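You operate a simulated robot arm through the tools that you are given. There is no shell and no other tool. Be economical: measure what you need, move in short steps, check, and stop when the job is done.

You are at the controls of a simulated two-armed robot. One attempt, no reset.

TASK
Open the cupboard door, fetch the tab board from the centre board and set it on top of the small pallet, then shut the door. Pick up the poems lot with one hand, pass it to the other hand and put it on the fold shelf. Put the filler from the bare end on the boarded lift there. Put the bay card labelled "hold" from the wooden table plate on the job board. Pull the filler drawer open. The order is free.

Only the result counts: the job must be done as asked and must still hold three seconds after the hand-in. Knocking over, shifting, dropping, spilling or breaking anything else fails it. Flat cloth is picked up by pressing the open fingertips on it (5 to 10 N) and closing them slowly along it; thin cloth reads only 2 to 8 mm in the jaws.

THE ROBOT
Two 7-joint arms with two-finger parallel grippers on one trunk, on a base that drives. Base frame: it is fixed to the floor where the robot stands at the start and does not move with it; the origin is under the middle of the robot, x ahead of it, y to its left, z up. Readings come in cm, rad, newtons and seconds.
The left shoulder is at the start at [7, 13.4, 130.1], the right one opposite. With the tool pointing down near the work surface each hand reaches from about 10 to 54 cm from the robot's upright axis, wherever it stands, measured 20 degrees to its own side. Places, roughly: bay card [-550, 200, 100]; boarded lift [-450, 225, 75]; cupboard door [60, -20, 100]; filler [-400, 250, 75]; filler drawer [-180, 300, 70]; fold shelf [60, 60, 30]; job board [-500, 200, 75]; poems lot [-375, 250, 100]; small pallet (54x30x9 cm) [370, -230, 80]; tab board (15x8x2 cm) [90, -20, 110]. Payload 1.57 kg a hand.
Tool frame (each hand has its own): the origin (TCP) lies between the finger pads and is the grasp point; the fingertips stand 3 cm ahead of it; z points along the fingers, y is the line along which they close. Largest opening 8 cm; finger width 1.7, thickness 1.2; the body of the gripper, 4 by 8.2 cm, starts 8 cm behind the TCP.
Orientation is that of the tool frame in the base frame, as a unit quaternion [w, x, y, z]. With the fingers straight down and closing along the base's y, the tool's x points along the base's -x, its y along +y and its z along -z.

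THE INTERFACE
- The arms move only by the tool send_rows. It takes "left_rows", "right_rows" or both (then of equal length, played together; a hand with none holds still); each is a list of rows, each a list of 7 numbers: the shift along the tool's x, y, z in cm, then the turn, a rotation vector about the tool's x, y, z in rad, then the gripper command, from -1 (shut) to 1 (fully open), values between in proportion. In form: [[tx, ty, tz, wx, wy, wz, jaw], ...]. A call has 1 to 20 rows; each row shifts and turns the commanded pose from where the row before left it, along the tool's axes as they then stand. Each row takes 0.2 s and may step no farther than 5 cm and 0.15 rad from the row before; otherwise, or with a gripper value out of range, the whole call is refused. Where a pose cannot be reached the arm comes as near as it can. A force on the tool above 40 N (or 10 N above the force at the start of the call, whichever is more), or a blocked arm, ends the call early, and 0.2 s more pass. The fingers move at their own pace (about 15.3 cm/s each) and stop on an object; they squeeze with about 40 N. The grip force told is the motor's: it shows also when the fingers shut on nothing. Time passes only in rows, and 0.2 s behind the last, so rows that do not move let the fingers close. It gives the time, the measured TCP pose, the force on the tool (base axes), the opening and the grip force at its end, in the units of the frame above (readings bear some noise), with the torque about the TCP (base axes, N m) and any sound that the robot's microphone picked up.
- Cameras (640 x 400 px; columns grow to the right, rows downward): "scene" is now at [12.95, -0.88, 151.13]; the picture's right is [-0.12, -0.99, 0.00], its down [-0.73, 0.09, -0.67] and it looks along [0.67, -0.08, -0.74] (base axes); focal length 214 px, centre (320, 200). "left" rides on the left gripper at [7.2, 0.7, -12.2] in its tool frame; the picture's right is [-0.09, 1.00, 0.00], its down [-0.84, -0.08, -0.54] and it looks along [-0.54, -0.05, 0.84] (tool axes); focal length 238 px, centre (320, 200). "right" rides on the right gripper at [7.2, -0.7, -12.2] in its tool frame; the picture's right is [0.09, 1.00, 0.00], its down [-0.84, 0.08, -0.54] and it looks along [-0.54, 0.05, 0.84] (tool axes); focal length 238 px, centre (320, 200). There is no depth. A picture from a camera that has moved, and an enlarged one, comes with that camera's place and axes in the base frame and with its lens.
- snapshot(camera): a new picture of that camera. No time passes.
- move_column(by): slides the trunk up (or, below 0, down) by that many cm; the arms and the scene camera ride with it, the base frame stays. It gives what a move gives, with no picture.
- drive_base(legs): drives the robot by 1 to 6 legs, each [ahead, left, turn to the left] in cm, cm and rad, along the robot's own axes; the way and the turn of a leg run together, so that a leg with both is an arc; at most 150 cm and 3.142 rad a leg. The arms and the cameras ride along, it lands a little off, and it stops where it bumps. It gives what a move gives.
- pan_tilt(pan, tilt): turns the head with the scene camera to pan (to the left, within 1.501 rad either way) and tilt (down, from -0.506 to 1.204), counted from straight ahead of the robot. It gives what a move gives.
- enlarge(camera, box): a new picture of the part [left, top, right, bottom] of that camera's present view, enlarged. No time passes.
- hand_in(): hands the job in; it is judged then, once.

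Work in short steps. Places have to be worked out from the pictures, the camera data and where the tool is seen: move nearer, look again, correct. Check each grasp and each placing, and mend what went wrong. You have 186 turns and 166 pictures in all, those below and enlarged ones among them. Open the grippers and draw the arms clear of the work before you hand the job in, unless the task says otherwise.

The tools are called as a command line: name --argument value ..., lists and objects as JSON in quotes. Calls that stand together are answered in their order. send_rows: Moves the arms, as the interface text tells. Its arguments: {"type":"object","properties":{"left_rows":{"type":"array"},"right_rows":{"type":"array"}},"required":[]} The other tools are called the same way: move_column (by) slides the trunk up or down; drive_base (legs) drives the base; pan_tilt (pan, tilt) turns the head that bears the scene camera; snapshot (camera) takes a picture; enlarge (camera, box) takes an enlarged picture of a part of a camera's view; hand_in () hands the job in.

At the start:

```text
t: 0.0
left_tcp_pos: [38.49, 6.19, 131.14]
left_orientation: [0.0, -0.001, 1.0, 0.0]
left_ft_force: [-0.4, -1.2, 0.2]
left_ft_torque: [0.01, 0.03, 0.0]
left_finger_gap: 8.01
left_grip_force: 0.1
right_tcp_pos: [40.67, -35.47, 134.27]
right_orientation: [0.0, 0.0, 1.0, 0.0]
right_ft_force: [-0.1, 0.9, 0.3]
right_ft_torque: [-0.02, 0.04, -0.02]
right_finger_gap: 7.99
right_grip_force: 0.0
trunk travel left (down, up): [-87.5, 6.5]
robot x, y, heading: [0.2, -0.13, -0.004]
head pan, tilt: [-0.115, 0.831]
```

scene: 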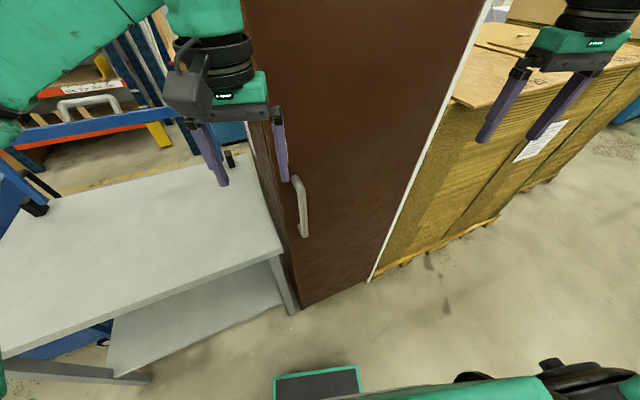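
right: 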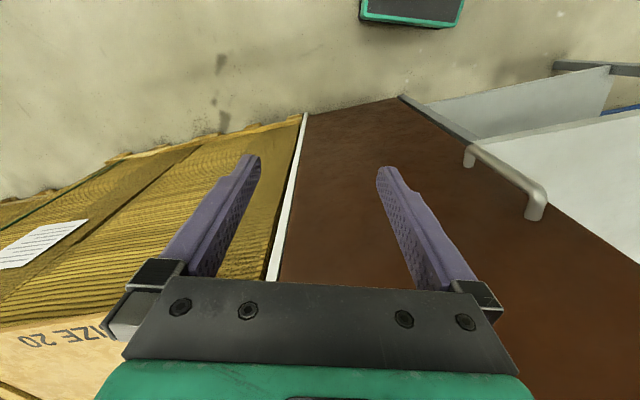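
left: 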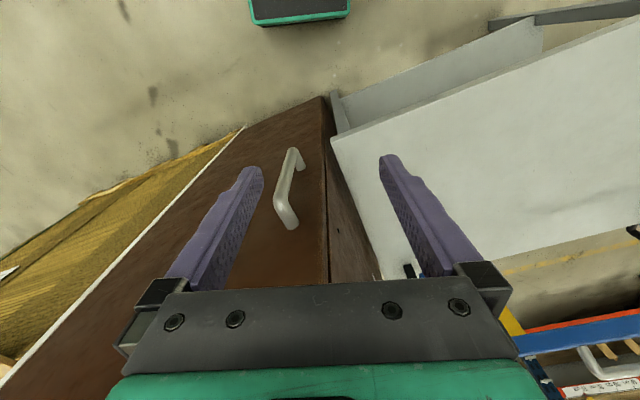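

I'll start by looking around: the handle seems to be at about [50, 0, 98–116], with the cupboard front turned about 15°. First I raise the view to see more.

pan_tilt --pan 0.0 --tilt 0.2

snapshot --camera "scene"

pan_tilt --pan 1.3 --tilt 0.5

snapshot --camera "scene"

pan_tilt --pan -1.3 --tilt 0.4

snapshot --camera "scene"

```text
t: 1.0
left_tcp_pos: [38.59, 6.25, 131.27]
left_orientation: [0.0, 0.0, 1.0, -0.001]
left_ft_force: [-0.3, -0.2, -0.2]
left_ft_torque: [-0.02, 0.0, -0.01]
left_finger_gap: 8.0
left_grip_force: 0.0
right_tcp_pos: [40.58, -35.46, 134.15]
right_orientation: [0.0, 0.0, 1.0, 0.0]
right_ft_force: [0.0, 0.3, -0.1]
right_ft_torque: [-0.01, -0.01, -0.05]
right_finger_gap: 8.0
right_grip_force: 0.0
trunk travel left (down, up): [-87.5, 6.5]
robot x, y, heading: [0.17, -0.2, -0.005]
head pan, tilt: [0.0, 0.201]
```

```text
162 pictures are left
camera scene: at [14.41, 0.02, 156.74], right [0.0, -1.0, 0.0], down [-0.2, 0.0, -0.98], along [0.98, 0.0, -0.2], focal length 214 px, centre (320, 200)
```

scene: 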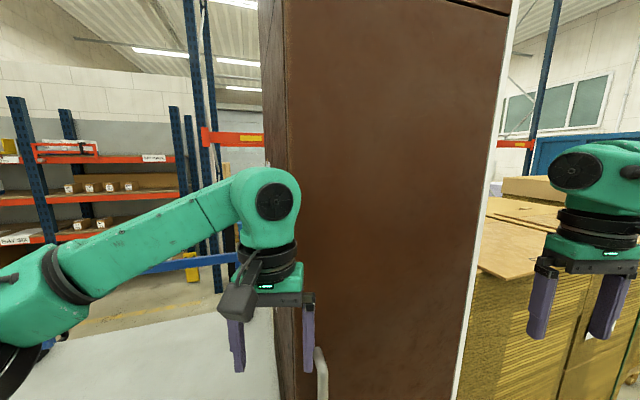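

```text
t: 2.5
left_tcp_pos: [38.54, 6.22, 131.23]
left_orientation: [0.0, 0.0, 1.0, -0.001]
left_ft_force: [-0.1, 0.3, 0.0]
left_ft_torque: [-0.02, -0.02, -0.02]
left_finger_gap: 7.99
left_grip_force: 0.1
right_tcp_pos: [40.64, -35.36, 134.14]
right_orientation: [0.0, -0.001, 1.0, 0.0]
right_ft_force: [0.3, -0.2, -0.8]
right_ft_torque: [-0.02, 0.01, 0.01]
right_finger_gap: 8.0
right_grip_force: 0.1
trunk travel left (down, up): [-87.5, 6.5]
robot x, y, heading: [0.26, -0.04, -0.001]
head pan, tilt: [1.3, 0.499]
```

```text
161 pictures are left
camera scene: at [7.54, 8.79, 153.98], right [0.96, -0.27, 0.0], down [-0.13, -0.46, -0.88], along [0.24, 0.85, -0.48], focal length 214 px, centre (320, 200)
```

scene: 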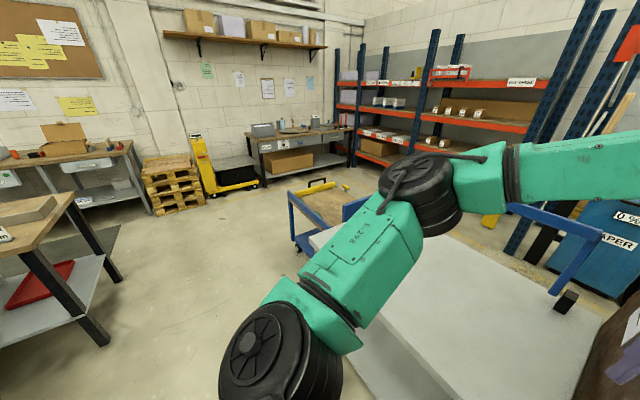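

```text
t: 4.8
left_tcp_pos: [38.42, 6.18, 131.19]
left_orientation: [-0.001, -0.001, 1.0, -0.001]
left_ft_force: [-0.4, 0.0, 0.1]
left_ft_torque: [0.0, 0.02, -0.02]
left_finger_gap: 8.0
left_grip_force: 0.0
right_tcp_pos: [40.67, -35.4, 134.16]
right_orientation: [0.0, 0.0, 1.0, 0.0]
right_ft_force: [-0.1, 0.3, -0.2]
right_ft_torque: [-0.01, 0.01, -0.02]
right_finger_gap: 7.99
right_grip_force: 0.0
trunk travel left (down, up): [-87.5, 6.5]
robot x, y, heading: [-0.25, 0.17, -0.001]
head pan, tilt: [-1.3, 0.4]
```

```text
160 pictures are left
camera scene: at [7.57, -8.9, 154.89], right [-0.96, -0.27, 0.0], down [-0.1, 0.38, -0.92], along [0.25, -0.89, -0.39], focal length 214 px, centre (320, 200)
```

scene: 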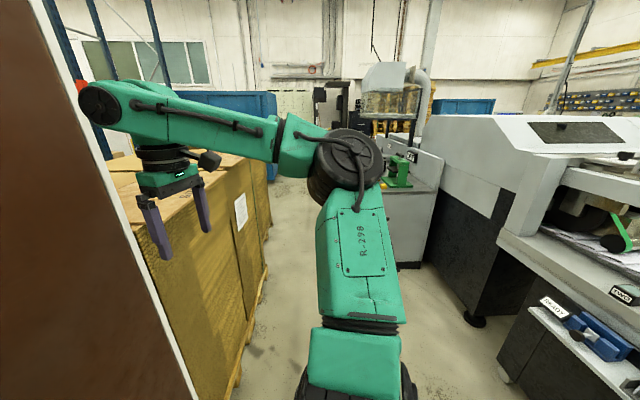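

The workplaces lie mostly behind the robot. I look as far back as the head allows on each side before backing up.

pan_tilt --pan -1.5 --tilt 0.5

snapshot --camera "scene"

pan_tilt --pan 1.5 --tilt 0.5

snapshot --camera "scene"

```text
t: 5.5
left_tcp_pos: [38.55, 6.21, 131.06]
left_orientation: [-0.001, -0.001, 1.0, -0.001]
left_ft_force: [0.2, 0.7, -0.1]
left_ft_torque: [-0.01, 0.0, -0.01]
left_finger_gap: 8.03
left_grip_force: 0.2
right_tcp_pos: [40.68, -35.43, 134.22]
right_orientation: [0.0, 0.0, 1.0, 0.0]
right_ft_force: [0.4, -0.6, 0.2]
right_ft_torque: [-0.02, 0.0, 0.02]
right_finger_gap: 7.99
right_grip_force: 0.1
trunk travel left (down, up): [-87.5, 6.5]
robot x, y, heading: [0.02, -0.09, -0.0]
head pan, tilt: [-1.499, 0.499]
```

```text
159 pictures are left
camera scene: at [5.74, -9.05, 153.98], right [-1.0, -0.07, 0.0], down [-0.03, 0.48, -0.88], along [0.06, -0.88, -0.48], focal length 214 px, centre (320, 200)
```

scene: 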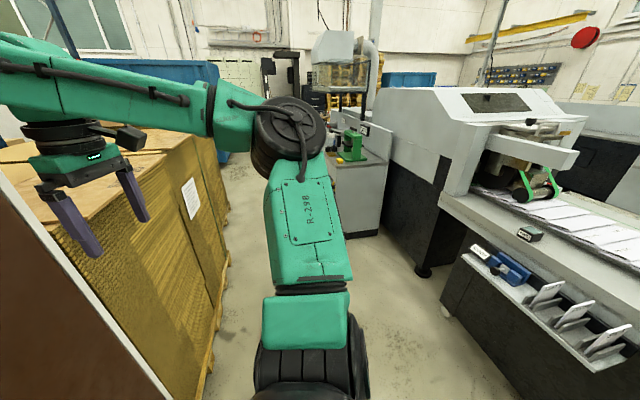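

```text
t: 8.2
left_tcp_pos: [38.52, 6.23, 131.17]
left_orientation: [-0.001, -0.001, 1.0, -0.001]
left_ft_force: [0.7, 0.2, 0.2]
left_ft_torque: [0.02, 0.02, 0.0]
left_finger_gap: 7.98
left_grip_force: 0.0
right_tcp_pos: [40.65, -35.48, 134.16]
right_orientation: [0.0, 0.0, 1.0, 0.0]
right_ft_force: [0.5, -0.6, 0.3]
right_ft_torque: [0.01, -0.01, 0.02]
right_finger_gap: 7.99
right_grip_force: 0.0
trunk travel left (down, up): [-87.5, 6.5]
robot x, y, heading: [-0.08, 0.23, -0.0]
head pan, tilt: [1.499, 0.499]
```

```text
158 pictures are left
camera scene: at [5.75, 9.1, 153.98], right [1.0, -0.07, 0.0], down [-0.03, -0.48, -0.88], along [0.06, 0.88, -0.48], focal length 214 px, centre (320, 200)
```

scene: 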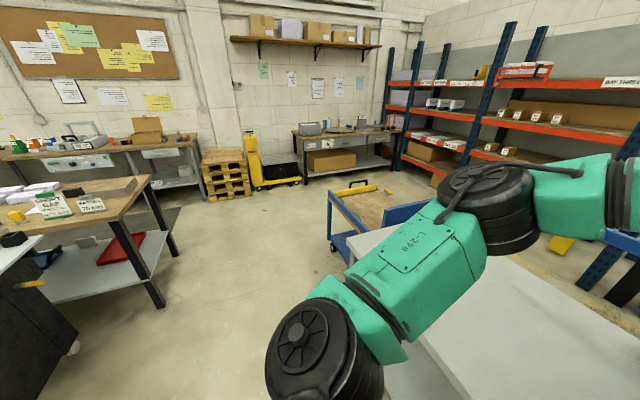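

Behind is clear for the first stretch. I back up 22 cm to leave room for the door's swing and the horizontal gripper.

drive_base --legs '[[-22, 0, 0]]'

pan_tilt --pan 0.0 --tilt 0.5

send_rows --left_rows '[[0, 0, 0, 0, 0, -0.13, 1], [0, 0, 0, 0, 0, -0.13, 1], [0, 0, 0, 0, -0.15, 0, 1], [0, 0, 0, 0, -0.15, 0, 1], [0, 0, 0, 0, -0.15, 0, 1], [0, 0, 0, 0, -0.15, 0, 1], [0, 0, 0, 0, -0.15, 0, 1], [0, 0, 0, 0, -0.15, 0, 1], [0, 0, 0, 0, -0.15, 0, 1], [0, 0, 0, 0, -0.15, 0, 1], [0, 0, 0, 0, -0.15, 0, 1], [0, 0, 0, 0, -0.15, 0, 1]]'

snapshot --camera "scene"

snapshot --camera "left"

```text
t: 9.8
left_tcp_pos: [16.91, 6.21, 131.06]
left_orientation: [-0.002, 0.0, 1.0, -0.001]
left_ft_force: [0.4, 0.0, -0.2]
left_ft_torque: [0.01, 0.04, -0.02]
left_finger_gap: 7.99
left_grip_force: 0.1
right_tcp_pos: [18.94, -35.51, 134.03]
right_orientation: [-0.001, 0.001, 1.0, 0.0]
right_ft_force: [0.4, 0.3, 0.1]
right_ft_torque: [-0.02, 0.06, 0.02]
right_finger_gap: 8.01
right_grip_force: 0.1
trunk travel left (down, up): [-87.5, 6.5]
robot x, y, heading: [-21.83, 0.27, 0.002]
head pan, tilt: [1.499, 0.499]
```

```text
t: 11.4
left_tcp_pos: [16.52, 6.13, 131.14]
left_orientation: [0.0, 0.0, 1.0, -0.001]
left_ft_force: [0.1, -0.9, -0.5]
left_ft_torque: [0.03, 0.04, 0.0]
left_finger_gap: 7.97
left_grip_force: 0.0
right_tcp_pos: [18.57, -35.48, 134.23]
right_orientation: [0.0, 0.001, 1.0, 0.0]
right_ft_force: [0.0, 0.9, 0.4]
right_ft_torque: [0.0, -0.01, -0.02]
right_finger_gap: 7.98
right_grip_force: 0.1
trunk travel left (down, up): [-87.5, 6.5]
robot x, y, heading: [-21.89, -0.37, -0.001]
head pan, tilt: [0.0, 0.499]
```

```text
t: 14.0
left_tcp_pos: [16.36, 5.95, 131.11]
left_orientation: [0.677, -0.095, 0.724, 0.088]
left_ft_force: [0.1, -0.5, -0.1]
left_ft_torque: [0.0, 0.02, 0.01]
left_finger_gap: 8.0
left_grip_force: 0.0
right_tcp_pos: [18.37, -35.65, 134.1]
right_orientation: [0.001, 0.001, 1.0, 0.001]
right_ft_force: [-0.3, 0.1, -0.6]
right_ft_torque: [0.03, 0.01, 0.0]
right_finger_gap: 8.01
right_grip_force: 0.0
trunk travel left (down, up): [-87.5, 6.5]
robot x, y, heading: [-22.18, -0.39, -0.002]
head pan, tilt: [0.0, 0.499]
```

```text
157 pictures are left
camera scene: at [-7.95, -0.15, 153.99], right [0.0, -1.0, 0.0], down [-0.48, 0.0, -0.88], along [0.88, 0.0, -0.48], focal length 214 px, centre (320, 200)
```

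scene: 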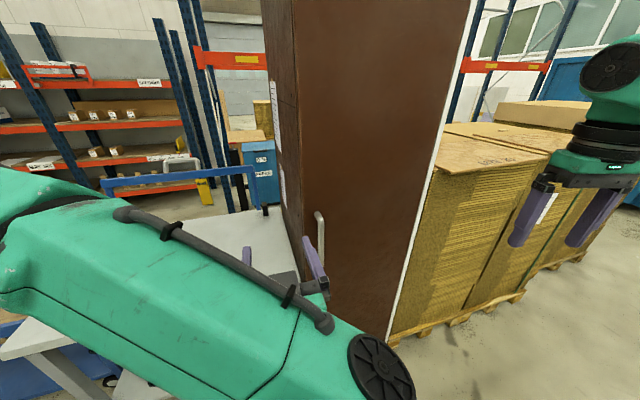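

```text
156 pictures are left
camera left: at [3.96, 3.44, 124.85], right [-0.25, 0.96, 0.09], down [-0.45, -0.2, 0.87], along [0.86, 0.18, 0.48], focal length 238 px, centre (320, 200)
```

left: 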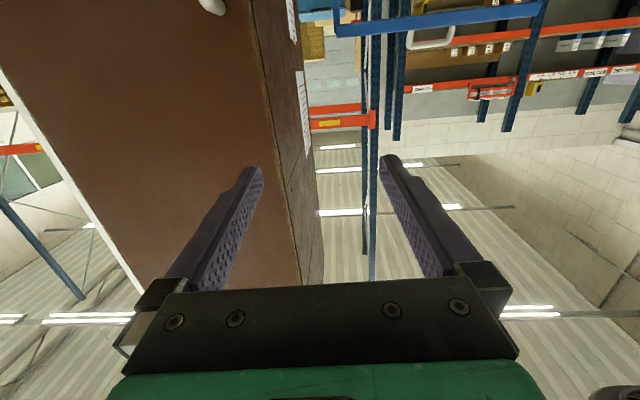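

The left gripper is now horizontal, square to the door. I bring it to about 12 cm in front of the handle at z≈108.

send_rows --left_rows '[[3.09, -2.01, 2.94, 0, -0.01, 0, 1], [3.09, -2.01, 2.94, 0, -0.01, 0, 1], [3.09, -2.01, 2.94, 0, -0.01, 0, 1], [3.09, -2.01, 2.94, 0, -0.01, 0, 1], [3.09, -2.01, 2.94, 0, -0.01, 0, 1], [3.09, -2.01, 2.94, 0, -0.01, 0, 1], [3.09, -2.01, 2.94, 0, -0.01, 0, 1]]'

snapshot --camera "left"

snapshot --camera "scene"

```text
t: 15.6
left_tcp_pos: [39.36, -2.42, 108.58]
left_orientation: [0.7, -0.092, 0.702, 0.092]
left_ft_force: [0.2, 0.9, -0.3]
left_ft_torque: [0.02, 0.0, -0.01]
left_finger_gap: 8.01
left_grip_force: 0.0
right_tcp_pos: [18.69, -35.64, 134.14]
right_orientation: [0.0, 0.001, 1.0, 0.0]
right_ft_force: [0.1, -0.6, 0.0]
right_ft_torque: [0.02, -0.02, -0.01]
right_finger_gap: 8.03
right_grip_force: 0.1
trunk travel left (down, up): [-87.5, 6.5]
robot x, y, heading: [-21.98, 0.17, -0.002]
head pan, tilt: [0.0, 0.499]
```

```text
155 pictures are left
camera left: at [27.38, -4.86, 101.36], right [-0.26, 0.96, 0.09], down [-0.5, -0.21, 0.84], along [0.83, 0.17, 0.54], focal length 238 px, centre (320, 200)
```

left: 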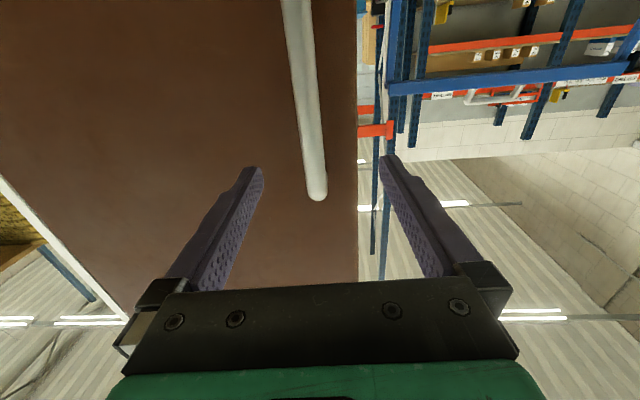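

```text
154 pictures are left
camera scene: at [-7.69, -0.05, 153.97], right [0.0, -1.0, 0.0], down [-0.48, 0.0, -0.88], along [0.88, 0.0, -0.48], focal length 214 px, centre (320, 200)
```

scene: 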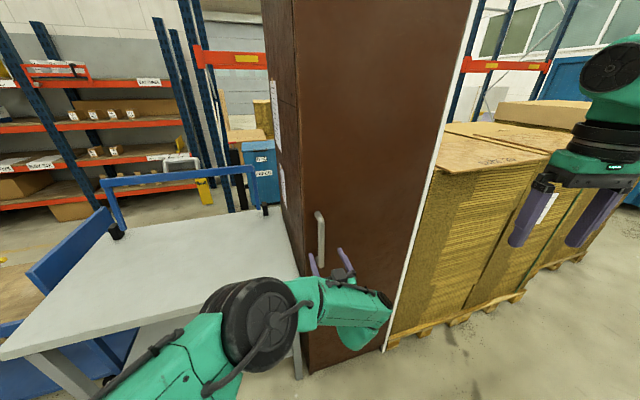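

The handle is centred between the fingers, about 12 cm ahead. I advance along the tool axis.

send_rows --left_rows '[[0, 0, 3, 0, 0, 0, 1], [0, 0, 3, 0, 0, 0, 1], [0, 0, 2.5, 0, 0, 0, 1], [0, 0, 1.5, 0, 0, 0, 1], [0, 0, 1, 0, 0, 0, 1]]'

snapshot --camera "left"

enlarge --camera "scene" --box '[240, 180, 400, 280]'

```text
t: 16.8
left_tcp_pos: [47.92, 0.19, 108.88]
left_orientation: [0.7, -0.093, 0.702, 0.092]
left_ft_force: [0.0, 0.3, -0.2]
left_ft_torque: [0.0, 0.03, 0.0]
left_finger_gap: 8.02
left_grip_force: 0.1
left hand out of reach, approached as far as the arm can: row 4, 5
right_tcp_pos: [18.62, -35.53, 134.15]
right_orientation: [0.0, 0.001, 1.0, 0.0]
right_ft_force: [0.7, 0.0, -0.5]
right_ft_torque: [0.01, 0.0, 0.04]
right_finger_gap: 7.99
right_grip_force: 0.1
trunk travel left (down, up): [-87.5, 6.5]
robot x, y, heading: [-22.06, -0.09, -0.001]
head pan, tilt: [0.0, 0.499]
```

```text
153 pictures are left
camera left: at [35.9, -2.33, 101.69], right [-0.26, 0.96, 0.09], down [-0.5, -0.21, 0.84], along [0.83, 0.17, 0.54], focal length 238 px, centre (320, 200)
```

left: 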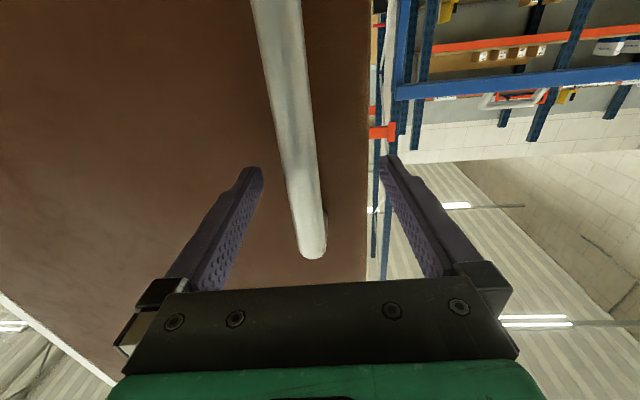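

```text
4.00 times, centred on (320, 230) of scene
camera zoom: at [-7.84, 0.0, 153.97], right [0.0, -1.0, 0.0], down [-0.48, 0.0, -0.88], along [0.88, 0.0, -0.48], focal length 858 px, centre (320, 80)
```

zoom: 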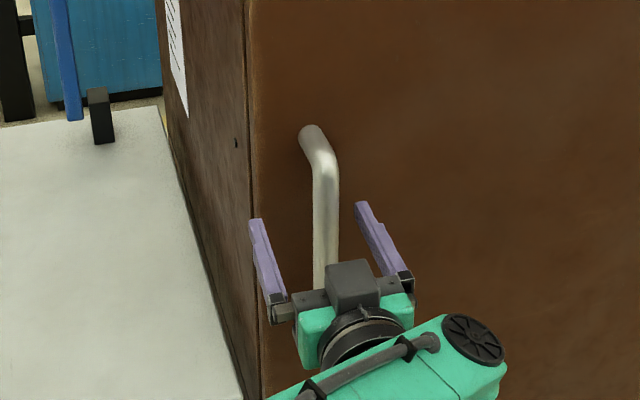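

Arm is at its reach limit about 3–4 cm short; I drive the base forward 4 cm and then check.

drive_base --legs '[[4, 0.5, 0]]'

snapshot --camera "left"

enlarge --camera "scene" --box '[240, 180, 400, 280]'

```text
t: 17.8
left_tcp_pos: [50.55, 0.42, 108.99]
left_orientation: [0.701, -0.095, 0.7, 0.095]
left_ft_force: [-10.2, -2.4, 3.0]
left_ft_torque: [0.2, 0.02, 0.41]
left_finger_gap: 7.99
left_grip_force: 0.1
right_tcp_pos: [21.47, -35.2, 134.18]
right_orientation: [0.001, 0.001, 1.0, 0.0]
right_ft_force: [0.1, -0.6, 0.5]
right_ft_torque: [-0.01, -0.01, -0.01]
right_finger_gap: 8.02
right_grip_force: 0.0
trunk travel left (down, up): [-87.5, 6.5]
robot x, y, heading: [-18.69, 0.23, -0.006]
head pan, tilt: [0.0, 0.499]
stopped in leg 1: the force on the tool passed its limit at 111 N (the readings are from after the stop); the commanded pose is now the measured one
```

```text
151 pictures are left
camera left: at [38.6, -2.29, 101.87], right [-0.27, 0.96, 0.09], down [-0.5, -0.22, 0.84], along [0.82, 0.18, 0.54], focal length 238 px, centre (320, 200)
```

left: 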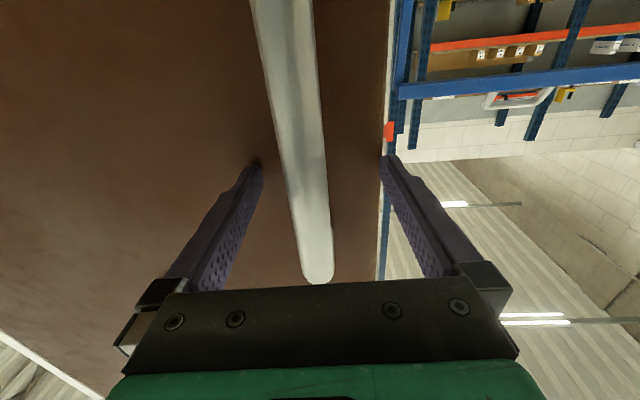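

```text
4.00 times, centred on (320, 230) of scene
camera zoom: at [-4.96, 0.43, 154.03], right [0.0, -1.0, 0.0], down [-0.48, 0.0, -0.88], along [0.88, 0.0, -0.48], focal length 858 px, centre (320, 80)
```

zoom: 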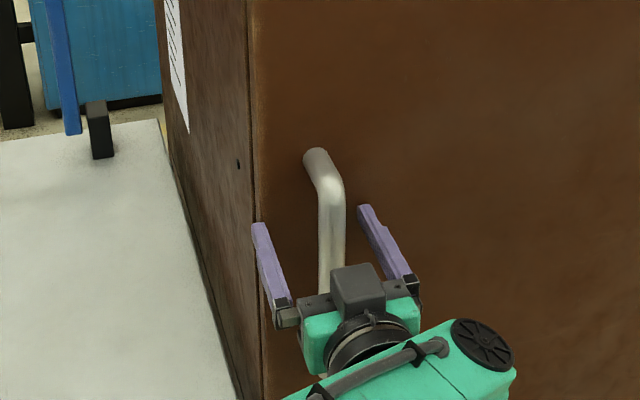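

The fingertips just touched the door face, so the bar lies between the pads. I back off 0.7 cm and close.

send_rows --left_rows '[[0, 0, -0.7, 0, 0, 0, 1], [0, 0, 0, 0, 0, 0, -0.5], [0, 0, 0, 0, 0, 0, -1], [0, 0, 0, 0, 0, 0, -1], [0, 0, 0, 0, 0, 0, -1]]'

```text
t: 19.0
left_tcp_pos: [50.5, -0.25, 108.69]
left_orientation: [0.699, -0.094, 0.703, 0.097]
left_ft_force: [7.8, -16.0, 3.5]
left_ft_torque: [-0.39, 0.61, 0.13]
left_finger_gap: 2.15
left_grip_force: 34.9
right_tcp_pos: [22.24, -35.6, 133.85]
right_orientation: [-0.002, 0.001, 1.0, 0.001]
right_ft_force: [0.5, 0.5, -0.1]
right_ft_torque: [0.02, -0.06, 0.04]
right_finger_gap: 8.0
right_grip_force: 0.0
trunk travel left (down, up): [-87.5, 6.5]
robot x, y, heading: [-19.21, 0.57, -0.004]
head pan, tilt: [0.0, 0.499]
```

Gripped (2.15 cm bar). I now pull in an arc about the hinge at roughly [66, -41], turning the tool with the door.

send_rows --left_rows '[[0, -0.25, -2.15, -0.05, 0, 0, -1], [0, -0.25, -2.15, -0.05, 0, 0, -1], [0, -0.25, -2.15, -0.05, 0, 0, -1], [0, -0.25, -2.15, -0.05, 0, 0, -1]]'

```text
t: 20.1
left_tcp_pos: [42.57, -4.58, 108.7]
left_orientation: [0.685, -0.152, 0.697, 0.152]
left_ft_force: [22.1, -34.1, -10.2]
left_ft_torque: [-0.14, 0.06, 0.41]
left_finger_gap: 2.19
left_grip_force: 34.7
left hand out of reach, approached as far as the arm can: row 3, 4
right_tcp_pos: [22.66, -35.96, 133.67]
right_orientation: [-0.005, 0.003, 1.0, 0.003]
right_ft_force: [0.5, 1.0, 0.7]
right_ft_torque: [-0.05, -0.03, 0.03]
right_finger_gap: 8.0
right_grip_force: 0.0
trunk travel left (down, up): [-87.5, 6.5]
robot x, y, heading: [-18.26, 0.02, -0.005]
head pan, tilt: [0.0, 0.499]
stopped in row 4 (left hand): the force on the tool passed its limit at 43 N (the readings are from after the stop); the commanded pose is now the measured one
```

The door has swung about 9 cm; the left wrist is at its limit there. I release and look at how far the door stays open.

send_rows --left_rows '[[0, 0, 0, 0, 0, 0, 1], [0, 0, 0, 0, 0, 0, 1], [0, 0, -4, 0, 0, 0, 1], [0, 0, -4, 0, 0, 0, 1]]'

snapshot --camera "scene"

snapshot --camera "left"

```text
t: 21.1
left_tcp_pos: [34.56, -5.96, 109.76]
left_orientation: [0.687, -0.161, 0.69, 0.158]
left_ft_force: [-0.5, -0.7, 0.2]
left_ft_torque: [-0.02, 0.0, -0.03]
left_finger_gap: 8.01
left_grip_force: 0.2
left hand out of reach, approached as far as the arm can: row 4
right_tcp_pos: [21.74, -34.98, 134.25]
right_orientation: [0.0, 0.002, 1.0, 0.0]
right_ft_force: [-1.0, 0.5, -0.1]
right_ft_torque: [-0.01, -0.03, -0.02]
right_finger_gap: 8.01
right_grip_force: 0.1
trunk travel left (down, up): [-87.5, 6.5]
robot x, y, heading: [-18.53, 0.4, -0.006]
head pan, tilt: [0.0, 0.499]
```

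```text
149 pictures are left
camera scene: at [-4.71, 0.51, 154.01], right [0.0, -1.0, 0.0], down [-0.48, 0.0, -0.88], along [0.88, 0.0, -0.48], focal length 214 px, centre (320, 200)
```

scene: 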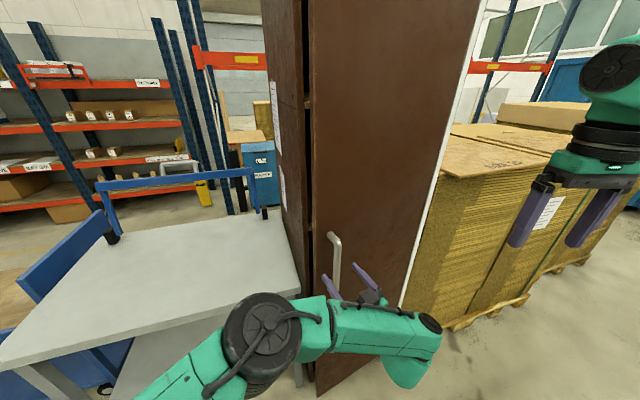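

```text
148 pictures are left
camera left: at [23.3, -10.73, 102.69], right [-0.44, 0.9, 0.09], down [-0.45, -0.3, 0.84], along [0.78, 0.33, 0.53], focal length 238 px, centre (320, 200)
```

left: 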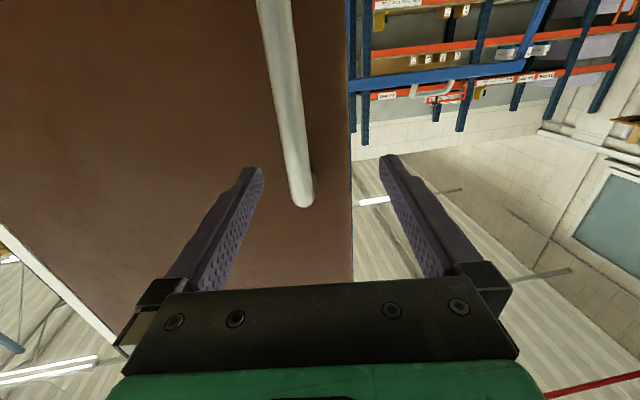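

The door stays ajar with a ~9 cm gap. I'll hook it from inside with closed left fingers: first draw left/down, then yaw the tool to point right-forward.

send_rows --left_rows '[[1.43, 3.98, 0.2, 0, 0, 0, 0], [1.43, 3.98, 0.2, 0, 0, 0, -1], [1.43, 3.98, 0.2, 0, 0, 0, -1], [1.43, 3.98, 0.2, 0, 0, 0, -1], [1.43, 3.98, 0.2, 0, 0, 0, -1], [1.43, 3.98, 0.2, 0, 0, 0, -1], [1.43, 3.98, 0.2, 0, 0, 0, -1], [0, 0, 0, 0.148, 0, 0, -1], [0, 0, 0, 0.148, 0, 0, -1], [0, 0, 0, 0.148, 0, 0, -1], [0, 0, 0, 0.148, 0, 0, -1], [0, 0, 0, 0.148, 0, 0, -1], [0, 0, 0, 0.148, 0, 0, -1], [0, 0, 0, 0.148, 0, 0, -1], [0, 0, 0, 0.148, 0, 0, -1], [0, 0, 0, 0.148, 0, 0, -1], [0, 0, 0, 0.148, 0, 0, -1]]'

snapshot --camera "scene"

snapshot --camera "left"

```text
t: 24.7
left_tcp_pos: [22.31, 2.51, 111.73]
left_orientation: [0.692, 0.123, 0.699, -0.131]
left_ft_force: [-0.6, 1.0, -0.2]
left_ft_torque: [0.02, 0.01, -0.03]
left_finger_gap: 0.0
left_grip_force: 21.5
left hand out of reach, approached as far as the arm can: row 6, 7, 8, 9, 10, 11, 12, 13, 14, 15, 16, 17
right_tcp_pos: [22.04, -35.22, 134.06]
right_orientation: [-0.001, 0.002, 1.0, -0.001]
right_ft_force: [-0.1, 0.8, -0.4]
right_ft_torque: [0.04, -0.04, 0.02]
right_finger_gap: 7.99
right_grip_force: 0.0
trunk travel left (down, up): [-87.5, 6.5]
robot x, y, heading: [-18.57, 0.05, -0.005]
head pan, tilt: [0.0, 0.499]
```

```text
147 pictures are left
camera scene: at [-4.36, 0.44, 153.98], right [0.0, -1.0, 0.0], down [-0.48, 0.0, -0.88], along [0.88, 0.0, -0.48], focal length 214 px, centre (320, 200)
```

scene: 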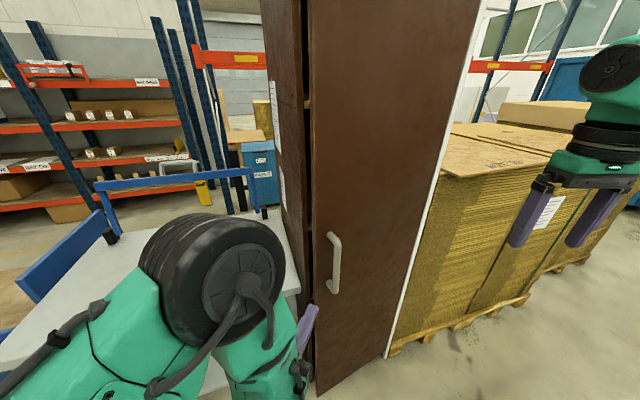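

```text
146 pictures are left
camera left: at [11.09, 7.52, 104.69], right [0.36, 0.93, 0.08], down [-0.52, 0.13, 0.84], along [0.77, -0.34, 0.53], focal length 238 px, centre (320, 200)
```

left: 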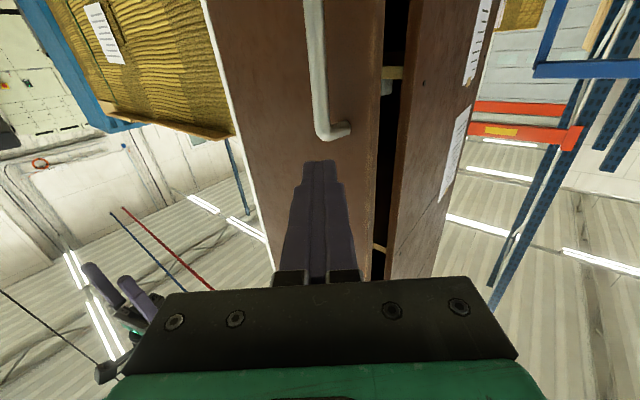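

Yaw stopped near −22°, which still shows the gap. I move toward a point in front of the gap and see what the arm does.

send_rows --left_rows '[[1.5, 3.15, 2.4, 0, 0, 0, -1], [1.5, 3.15, 2.4, 0, 0, 0, -1], [1.5, 3.15, 2.4, 0, 0, 0, -1], [1.5, 3.15, 2.4, 0, 0, 0, -1]]'

snapshot --camera "left"

```text
t: 25.7
left_tcp_pos: [28.1, 0.28, 113.65]
left_orientation: [0.689, 0.122, 0.703, -0.13]
left_ft_force: [-0.7, 0.4, 0.4]
left_ft_torque: [-0.01, -0.03, 0.0]
left_finger_gap: 0.0
left_grip_force: 21.5
left hand out of reach, approached as far as the arm can: row 1, 2, 3, 4
right_tcp_pos: [21.97, -35.23, 134.12]
right_orientation: [-0.001, 0.001, 1.0, 0.0]
right_ft_force: [0.1, 0.3, 0.3]
right_ft_torque: [0.0, 0.01, 0.04]
right_finger_gap: 8.0
right_grip_force: 0.0
trunk travel left (down, up): [-87.5, 6.5]
robot x, y, heading: [-18.5, 0.64, 0.001]
head pan, tilt: [0.0, 0.499]
```

```text
145 pictures are left
camera left: at [16.84, 5.12, 106.63], right [0.35, 0.93, 0.08], down [-0.52, 0.12, 0.85], along [0.78, -0.34, 0.53], focal length 238 px, centre (320, 200)
```

left: 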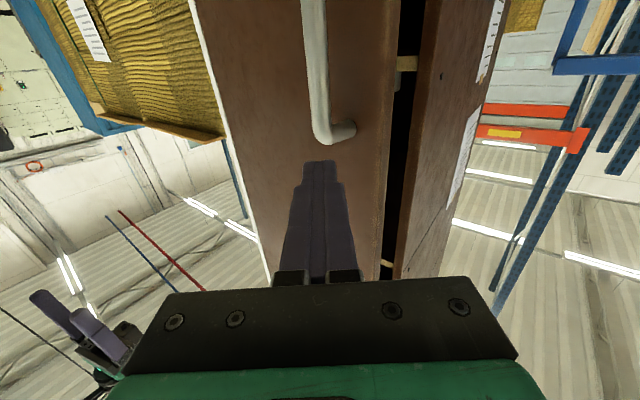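

The left wrist limits are in the way. Better plan: regrip the handle and swing the whole robot around the hinge like a rigid body. First I undo these moves to return to the front-of-handle posture.

send_rows --left_rows '[[-1.5, -3.15, -2.4, 0, 0, 0, -1], [-1.5, -3.15, -2.4, 0, 0, 0, -1], [-1.5, -3.15, -2.4, 0, 0, 0, -1], [-1.5, -3.15, -2.4, 0, 0, 0, -1], [0, 0, 0, -0.148, 0, 0, -1], [0, 0, 0, -0.148, 0, 0, -1], [0, 0, 0, -0.148, 0, 0, -1], [0, 0, 0, -0.148, 0, 0, -1], [0, 0, 0, -0.148, 0, 0, -1], [0, 0, 0, -0.148, 0, 0, -1], [0, 0, 0, -0.148, 0, 0, -1], [0, 0, 0, -0.148, 0, 0, -1], [0, 0, 0, -0.148, 0, 0, -1], [0, 0, 0, -0.148, 0, 0, -1], [-1.43, -3.98, -0.2, 0, 0, 0, 1], [-1.43, -3.98, -0.2, 0, 0, 0, 1], [-1.43, -3.98, -0.2, 0, 0, 0, 1], [-1.43, -3.98, -0.2, 0, 0, 0, 1], [-1.43, -3.98, -0.2, 0, 0, 0, 1]]'

```text
t: 26.3
left_tcp_pos: [19.65, -2.65, 110.64]
left_orientation: [0.623, 0.097, 0.764, -0.134]
left_ft_force: [-1.2, -0.8, 0.2]
left_ft_torque: [0.04, 0.0, 0.0]
left_finger_gap: 0.01
left_grip_force: 21.2
right_tcp_pos: [21.79, -35.3, 134.26]
right_orientation: [-0.002, 0.001, 1.0, 0.0]
right_ft_force: [-0.3, -0.8, -0.8]
right_ft_torque: [0.05, 0.01, 0.0]
right_finger_gap: 7.98
right_grip_force: 0.0
trunk travel left (down, up): [-87.5, 6.5]
robot x, y, heading: [-18.8, 0.63, -0.004]
head pan, tilt: [0.0, 0.499]
stopped in row 3 (left hand): the arm was blocked; the commanded pose is now the measured one
```

Commanded pose is re-synced. I move forward away from the body, then turn the tool back to yaw ≈ +15°.

send_rows --left_rows '[[0, 0, 4, 0, 0, 0, -1], [0, 0, 4, 0, 0, 0, -1], [0, 0, 4, 0, 0, 0, -1], [0, 0, 0, -0.15, 0, 0, 0], [0, 0, 0, -0.15, 0, 0, 1], [0, 0, 0, -0.15, 0, 0, 1], [0, 0, 0, -0.15, 0, 0, 1], [0, 0, 0, 0, -0.1, 0, 1], [0, 0, 0, 0, -0.09, 0, 1]]'

```text
t: 28.3
left_tcp_pos: [30.8, -6.67, 108.13]
left_orientation: [0.695, -0.078, 0.707, 0.106]
left_ft_force: [0.4, -1.4, 0.4]
left_ft_torque: [0.04, 0.0, 0.0]
left_finger_gap: 8.01
left_grip_force: 0.0
right_tcp_pos: [21.94, -35.35, 134.05]
right_orientation: [-0.001, 0.001, 1.0, 0.0]
right_ft_force: [0.6, -0.6, -0.1]
right_ft_torque: [-0.02, -0.03, 0.01]
right_finger_gap: 8.01
right_grip_force: 0.0
trunk travel left (down, up): [-87.5, 6.5]
robot x, y, heading: [-18.7, 0.32, -0.01]
head pan, tilt: [0.0, 0.499]
```

Now I orbit the robot 0.2 rad about the hinge so it stands square to the ajar door as it did at first.

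drive_base --legs '[[-4.1, -8.45, 0.1], [-4.1, -8.45, 0.1]]'

snapshot --camera "left"

snapshot --camera "scene"

```text
t: 30.2
left_tcp_pos: [24.79, -13.85, 108.22]
left_orientation: [0.68, -0.149, 0.696, 0.172]
left_ft_force: [-0.7, 0.6, -0.2]
left_ft_torque: [0.03, -0.02, 0.01]
left_finger_gap: 7.99
left_grip_force: 0.0
right_tcp_pos: [21.77, -43.43, 134.23]
right_orientation: [-0.001, -0.097, 0.995, -0.002]
right_ft_force: [0.4, -0.3, 0.4]
right_ft_torque: [-0.04, 0.01, 0.02]
right_finger_gap: 8.0
right_grip_force: 0.0
trunk travel left (down, up): [-87.5, 6.5]
robot x, y, heading: [-25.17, -16.74, 0.197]
head pan, tilt: [0.0, 0.499]
```

```text
144 pictures are left
camera left: at [13.29, -18.45, 101.17], right [-0.44, 0.89, 0.13], down [-0.43, -0.33, 0.84], along [0.79, 0.31, 0.53], focal length 238 px, centre (320, 200)
```

left: 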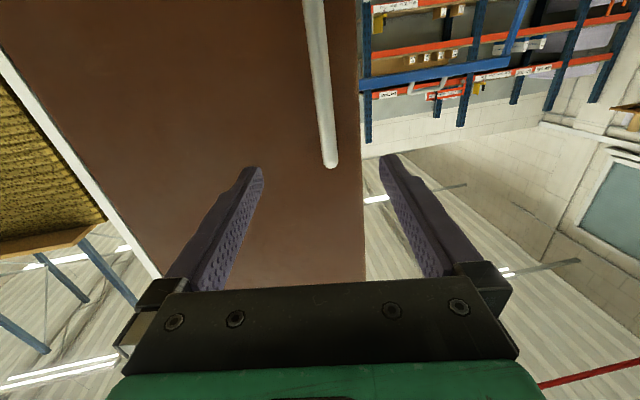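

```text
143 pictures are left
camera scene: at [-11.05, -13.65, 153.96], right [0.19, -0.98, 0.0], down [-0.47, -0.1, -0.88], along [0.86, 0.17, -0.48], focal length 214 px, centre (320, 200)
```

scene: 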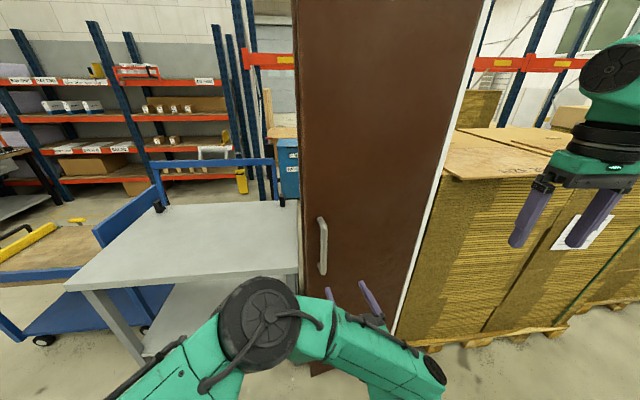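

The bar is about 21 cm ahead of the TCP and 0.7 cm to the tool's +y. I drive 5 cm ahead for reach, then approach.

drive_base --legs '[[5, 0, 0]]'

send_rows --left_rows '[[0, 0.7, 3, 0, 0, 0, 1], [0, 0, 4, 0, 0, 0, 1], [0, 0, 3, 0, 0, 0, 1], [0, 0, 2, 0, 0, 0, 1]]'

snapshot --camera "left"

```text
t: 31.1
left_tcp_pos: [28.71, -13.72, 108.6]
left_orientation: [0.685, -0.146, 0.693, 0.172]
left_ft_force: [-0.6, -0.3, 0.4]
left_ft_torque: [0.0, 0.03, -0.06]
left_finger_gap: 7.98
left_grip_force: 0.0
right_tcp_pos: [25.58, -43.5, 134.41]
right_orientation: [0.003, -0.097, 0.995, 0.0]
right_ft_force: [-1.5, 0.6, 0.2]
right_ft_torque: [-0.01, -0.11, -0.01]
right_finger_gap: 7.97
right_grip_force: 0.1
trunk travel left (down, up): [-87.5, 6.5]
robot x, y, heading: [-20.11, -15.84, 0.194]
head pan, tilt: [0.0, 0.499]
```

```text
t: 32.1
left_tcp_pos: [39.95, -7.44, 107.97]
left_orientation: [0.681, -0.147, 0.697, 0.172]
left_ft_force: [0.5, -0.2, 0.6]
left_ft_torque: [-0.02, 0.0, 0.03]
left_finger_gap: 7.99
left_grip_force: 0.0
right_tcp_pos: [26.6, -43.09, 134.08]
right_orientation: [-0.002, -0.096, 0.995, -0.001]
right_ft_force: [0.4, -0.5, -0.3]
right_ft_torque: [-0.03, -0.01, 0.01]
right_finger_gap: 7.98
right_grip_force: 0.1
trunk travel left (down, up): [-87.5, 6.5]
robot x, y, heading: [-20.07, -15.97, 0.19]
head pan, tilt: [0.0, 0.499]
```

```text
142 pictures are left
camera left: at [28.51, -12.03, 100.99], right [-0.43, 0.89, 0.13], down [-0.43, -0.33, 0.84], along [0.79, 0.31, 0.53], focal length 238 px, centre (320, 200)
```

left: 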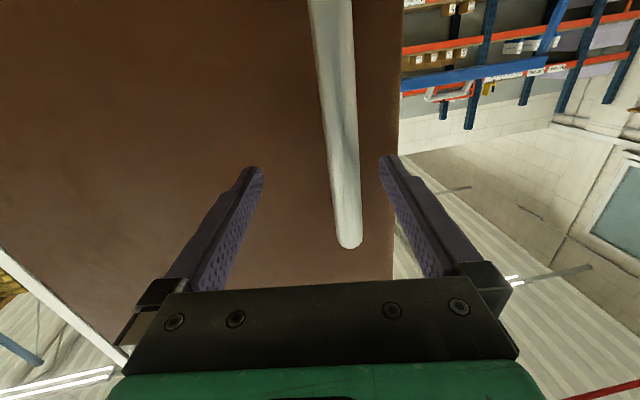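

I shift 1.3 cm in +y to centre on the bar, advance 3.3 cm, and close.

send_rows --left_rows '[[0, 1.3, 0.5, 0, 0, 0, 1], [0, 0, 1.5, 0, 0, 0, 1], [0, 0, 1.3, 0, 0, 0, 1], [0, 0, 0, 0, 0, 0, -0.4], [0, 0, 0, 0, 0, 0, -1], [0, 0, 0, 0, 0, 0, -1], [0, 0, 0, 0, 0, 0, -1]]'

```text
t: 33.7
left_tcp_pos: [42.12, -4.53, 108.04]
left_orientation: [0.681, -0.148, 0.696, 0.172]
left_ft_force: [-6.7, 9.2, -3.2]
left_ft_torque: [-0.5, -0.42, 0.14]
left_finger_gap: 2.21
left_grip_force: 34.7
right_tcp_pos: [26.34, -42.81, 134.32]
right_orientation: [0.0, -0.097, 0.995, -0.001]
right_ft_force: [0.0, -0.7, -0.5]
right_ft_torque: [0.0, -0.03, 0.0]
right_finger_gap: 8.01
right_grip_force: 0.0
trunk travel left (down, up): [-87.5, 6.5]
robot x, y, heading: [-20.16, -16.29, 0.187]
head pan, tilt: [0.0, 0.499]
```

Gripped. Hinge refined to ≈[65.9, −40.7]; I orbit the robot about it in small legs, pulling the door along.

drive_base --legs '[[-2.03, -3.99, 0.05], [-2.03, -3.99, 0.05], [-2.03, -3.99, 0.05], [-2.03, -3.99, 0.05]]'

```text
t: 36.1
left_tcp_pos: [35.72, -9.76, 107.97]
left_orientation: [0.662, -0.218, 0.677, 0.239]
left_ft_force: [-11.4, 15.8, 0.1]
left_ft_torque: [-0.87, -0.13, -0.1]
left_finger_gap: 2.28
left_grip_force: 35.3
right_tcp_pos: [27.76, -50.18, 134.25]
right_orientation: [-0.002, -0.194, 0.981, -0.004]
right_ft_force: [0.2, -0.4, -0.7]
right_ft_torque: [-0.05, 0.05, -0.01]
right_finger_gap: 7.99
right_grip_force: 0.1
trunk travel left (down, up): [-87.5, 6.5]
robot x, y, heading: [-23.09, -33.31, 0.392]
head pan, tilt: [0.0, 0.499]
```

Works well: door now ~0.4 rad open. I continue the orbit 0.4 rad more.

drive_base --legs '[[-4.06, -7.96, 0.1], [-4.06, -7.96, 0.1], [-4.06, -7.96, 0.1], [-4.06, -7.96, 0.1]]'

snapshot --camera "scene"

```text
t: 39.3
left_tcp_pos: [26.45, -23.9, 108.19]
left_orientation: [0.6, -0.348, 0.619, 0.369]
left_ft_force: [1.7, 1.6, -5.1]
left_ft_torque: [-0.51, -0.6, 0.21]
left_finger_gap: 2.23
left_grip_force: 35.4
right_tcp_pos: [35.03, -64.43, 134.03]
right_orientation: [-0.003, -0.386, 0.923, -0.001]
right_ft_force: [-0.4, 0.0, 0.6]
right_ft_torque: [0.01, 0.03, -0.02]
right_finger_gap: 7.98
right_grip_force: 0.2
trunk travel left (down, up): [-87.5, 6.5]
robot x, y, heading: [-19.07, -69.01, 0.795]
head pan, tilt: [0.0, 0.499]
```

```text
141 pictures are left
camera scene: at [-8.76, -58.44, 153.95], right [0.71, -0.7, 0.0], down [-0.34, -0.34, -0.88], along [0.61, 0.62, -0.48], focal length 214 px, centre (320, 200)
```

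scene: 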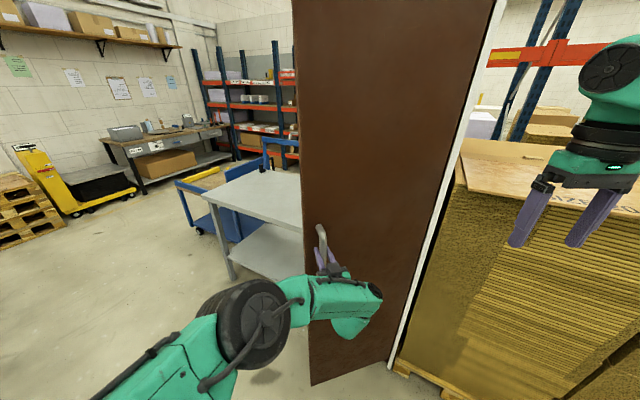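

Door is ~0.8 rad open and following nicely. Another 0.5 rad.

drive_base --legs '[[-4.06, -7.96, 0.1], [-4.06, -7.96, 0.1], [-4.06, -7.96, 0.1], [-4.06, -7.96, 0.1], [-4.06, -7.96, 0.1]]'

snapshot --camera "scene"

```text
t: 43.2
left_tcp_pos: [23.56, -44.97, 108.16]
left_orientation: [0.492, -0.488, 0.514, 0.505]
left_ft_force: [3.5, 2.6, -3.8]
left_ft_torque: [-0.2, -0.8, 0.22]
left_finger_gap: 2.22
left_grip_force: 34.7
right_tcp_pos: [50.44, -76.52, 133.92]
right_orientation: [-0.002, -0.6, 0.8, -0.002]
right_ft_force: [0.1, -0.5, 0.7]
right_ft_torque: [0.01, -0.01, 0.0]
right_finger_gap: 8.0
right_grip_force: 0.1
trunk travel left (down, up): [-87.5, 6.5]
robot x, y, heading: [4.95, -106.13, 1.29]
head pan, tilt: [0.0, 0.499]
```

```text
140 pictures are left
camera scene: at [9.08, -92.2, 153.95], right [0.96, -0.28, 0.0], down [-0.14, -0.46, -0.88], along [0.24, 0.84, -0.48], focal length 214 px, centre (320, 200)
```

scene: 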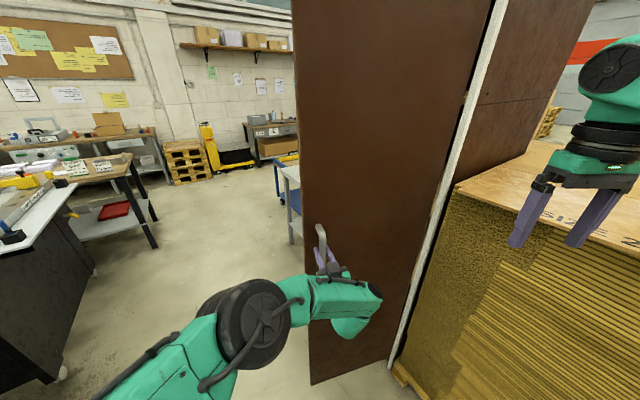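

Door is ~1.3 rad open, plenty. I release and back the gripper off.

send_rows --left_rows '[[0, 0, 0, 0, 0, 0, 1], [0, 0, 0, 0, 0, 0, 1], [0, 0, 0, 0, 0, 0, 1], [0, 0, -4, 0, 0, 0, 1], [0, 0, -4, 0, 0, 0, 1], [0, 0, -3, 0, 0, 0, 1]]'

drive_base --legs '[[-25, 20, 0], [-30, 40, -0.4]]'

snapshot --camera "scene"

```text
t: 44.6
left_tcp_pos: [23.17, -56.15, 108.49]
left_orientation: [0.493, -0.488, 0.512, 0.506]
left_ft_force: [0.5, -0.8, -0.4]
left_ft_torque: [-0.02, 0.01, -0.03]
left_finger_gap: 8.01
left_grip_force: 0.0
right_tcp_pos: [50.26, -77.01, 134.11]
right_orientation: [0.0, -0.6, 0.8, -0.001]
right_ft_force: [0.6, -0.4, 0.6]
right_ft_torque: [0.0, 0.0, -0.01]
right_finger_gap: 7.98
right_grip_force: 0.0
trunk travel left (down, up): [-87.5, 6.5]
robot x, y, heading: [4.48, -106.17, 1.288]
head pan, tilt: [0.0, 0.499]
```

```text
t: 48.7
left_tcp_pos: [-23.84, -87.77, 108.26]
left_orientation: [0.534, -0.443, 0.552, 0.463]
left_ft_force: [1.5, 0.3, -0.3]
left_ft_torque: [0.04, 0.0, 0.0]
left_finger_gap: 8.0
left_grip_force: 0.1
right_tcp_pos: [-0.71, -112.95, 133.99]
right_orientation: [0.0, -0.53, 0.848, -0.002]
right_ft_force: [0.8, 0.8, -0.7]
right_ft_torque: [-0.07, 0.04, -0.04]
right_finger_gap: 8.0
right_grip_force: 0.1
trunk travel left (down, up): [-87.5, 6.5]
robot x, y, heading: [-50.95, -134.0, 1.12]
head pan, tilt: [0.0, 0.499]
stopped in leg 2: the robot was blocked; the commanded pose is now the measured one
```

```text
139 pictures are left
camera scene: at [-43.66, -120.52, 153.86], right [0.9, -0.44, 0.0], down [-0.21, -0.44, -0.87], along [0.38, 0.79, -0.49], focal length 214 px, centre (320, 200)
```

scene: 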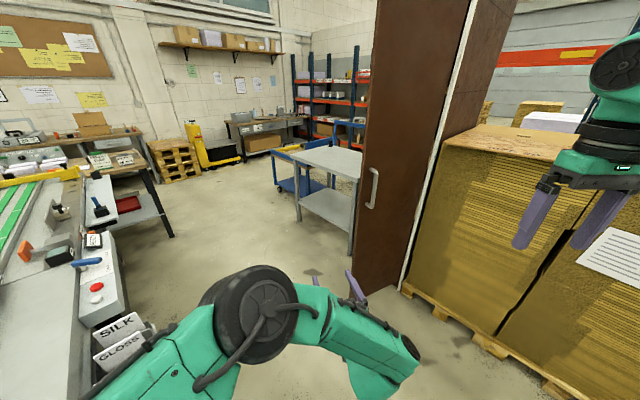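

I misjudged the heading and backed into the press side (a blocked stop). I tuck the right arm in, then drive forward away from it and up past the open door's tip, keeping to x≈−42.

send_rows --right_rows '[[4, 2.6, 0, 0, 0, 0, 1], [4, 2.6, 0, 0, 0, 0, 1], [4, 2.6, 0, 0, 0, 0, 1]]'

drive_base --legs '[[20, 0, 0]]'

pan_tilt --pan 0.5 --tilt 0.7

snapshot --camera "scene"

```text
t: 49.5
left_tcp_pos: [-24.36, -88.39, 108.77]
left_orientation: [0.537, -0.442, 0.55, 0.462]
left_ft_force: [0.3, 0.1, 0.5]
left_ft_torque: [-0.01, 0.0, 0.0]
left_finger_gap: 7.99
left_grip_force: 0.0
right_tcp_pos: [-13.7, -121.09, 134.45]
right_orientation: [0.002, -0.53, 0.848, -0.001]
right_ft_force: [-0.8, 0.9, -0.7]
right_ft_torque: [0.03, -0.02, 0.02]
right_finger_gap: 8.01
right_grip_force: 0.0
trunk travel left (down, up): [-87.5, 6.5]
robot x, y, heading: [-50.17, -134.05, 1.119]
head pan, tilt: [0.0, 0.499]
```

```text
t: 51.1
left_tcp_pos: [-15.97, -70.95, 108.92]
left_orientation: [0.538, -0.442, 0.548, 0.463]
left_ft_force: [0.3, -0.5, 0.9]
left_ft_torque: [-0.02, 0.0, -0.03]
left_finger_gap: 8.02
left_grip_force: 0.0
right_tcp_pos: [-5.23, -103.43, 134.53]
right_orientation: [0.004, -0.531, 0.847, 0.0]
right_ft_force: [0.8, -0.4, -0.5]
right_ft_torque: [0.02, 0.01, 0.0]
right_finger_gap: 7.98
right_grip_force: 0.0
trunk travel left (down, up): [-87.5, 6.5]
robot x, y, heading: [-42.19, -116.2, 1.123]
head pan, tilt: [0.0, 0.499]
```

```text
t: 52.0
left_tcp_pos: [-15.76, -70.48, 108.76]
left_orientation: [0.536, -0.443, 0.55, 0.462]
left_ft_force: [-0.4, -0.2, -0.4]
left_ft_torque: [-0.03, 0.02, 0.01]
left_finger_gap: 7.99
left_grip_force: 0.0
right_tcp_pos: [-5.03, -102.87, 134.51]
right_orientation: [0.002, -0.531, 0.847, -0.001]
right_ft_force: [-0.5, 0.1, -0.8]
right_ft_torque: [-0.01, 0.0, 0.02]
right_finger_gap: 8.01
right_grip_force: 0.1
trunk travel left (down, up): [-87.5, 6.5]
robot x, y, heading: [-41.66, -116.27, 1.118]
head pan, tilt: [0.499, 0.7]
```

```text
138 pictures are left
camera scene: at [-40.01, -103.07, 152.2], right [1.0, 0.05, 0.0], down [0.03, -0.64, -0.76], along [-0.04, 0.76, -0.64], focal length 214 px, centre (320, 200)
```

scene: 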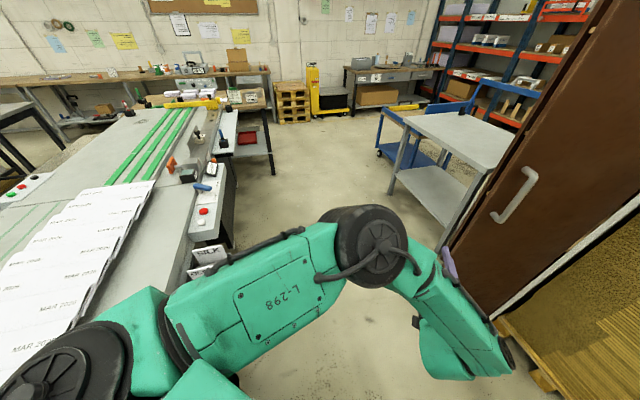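

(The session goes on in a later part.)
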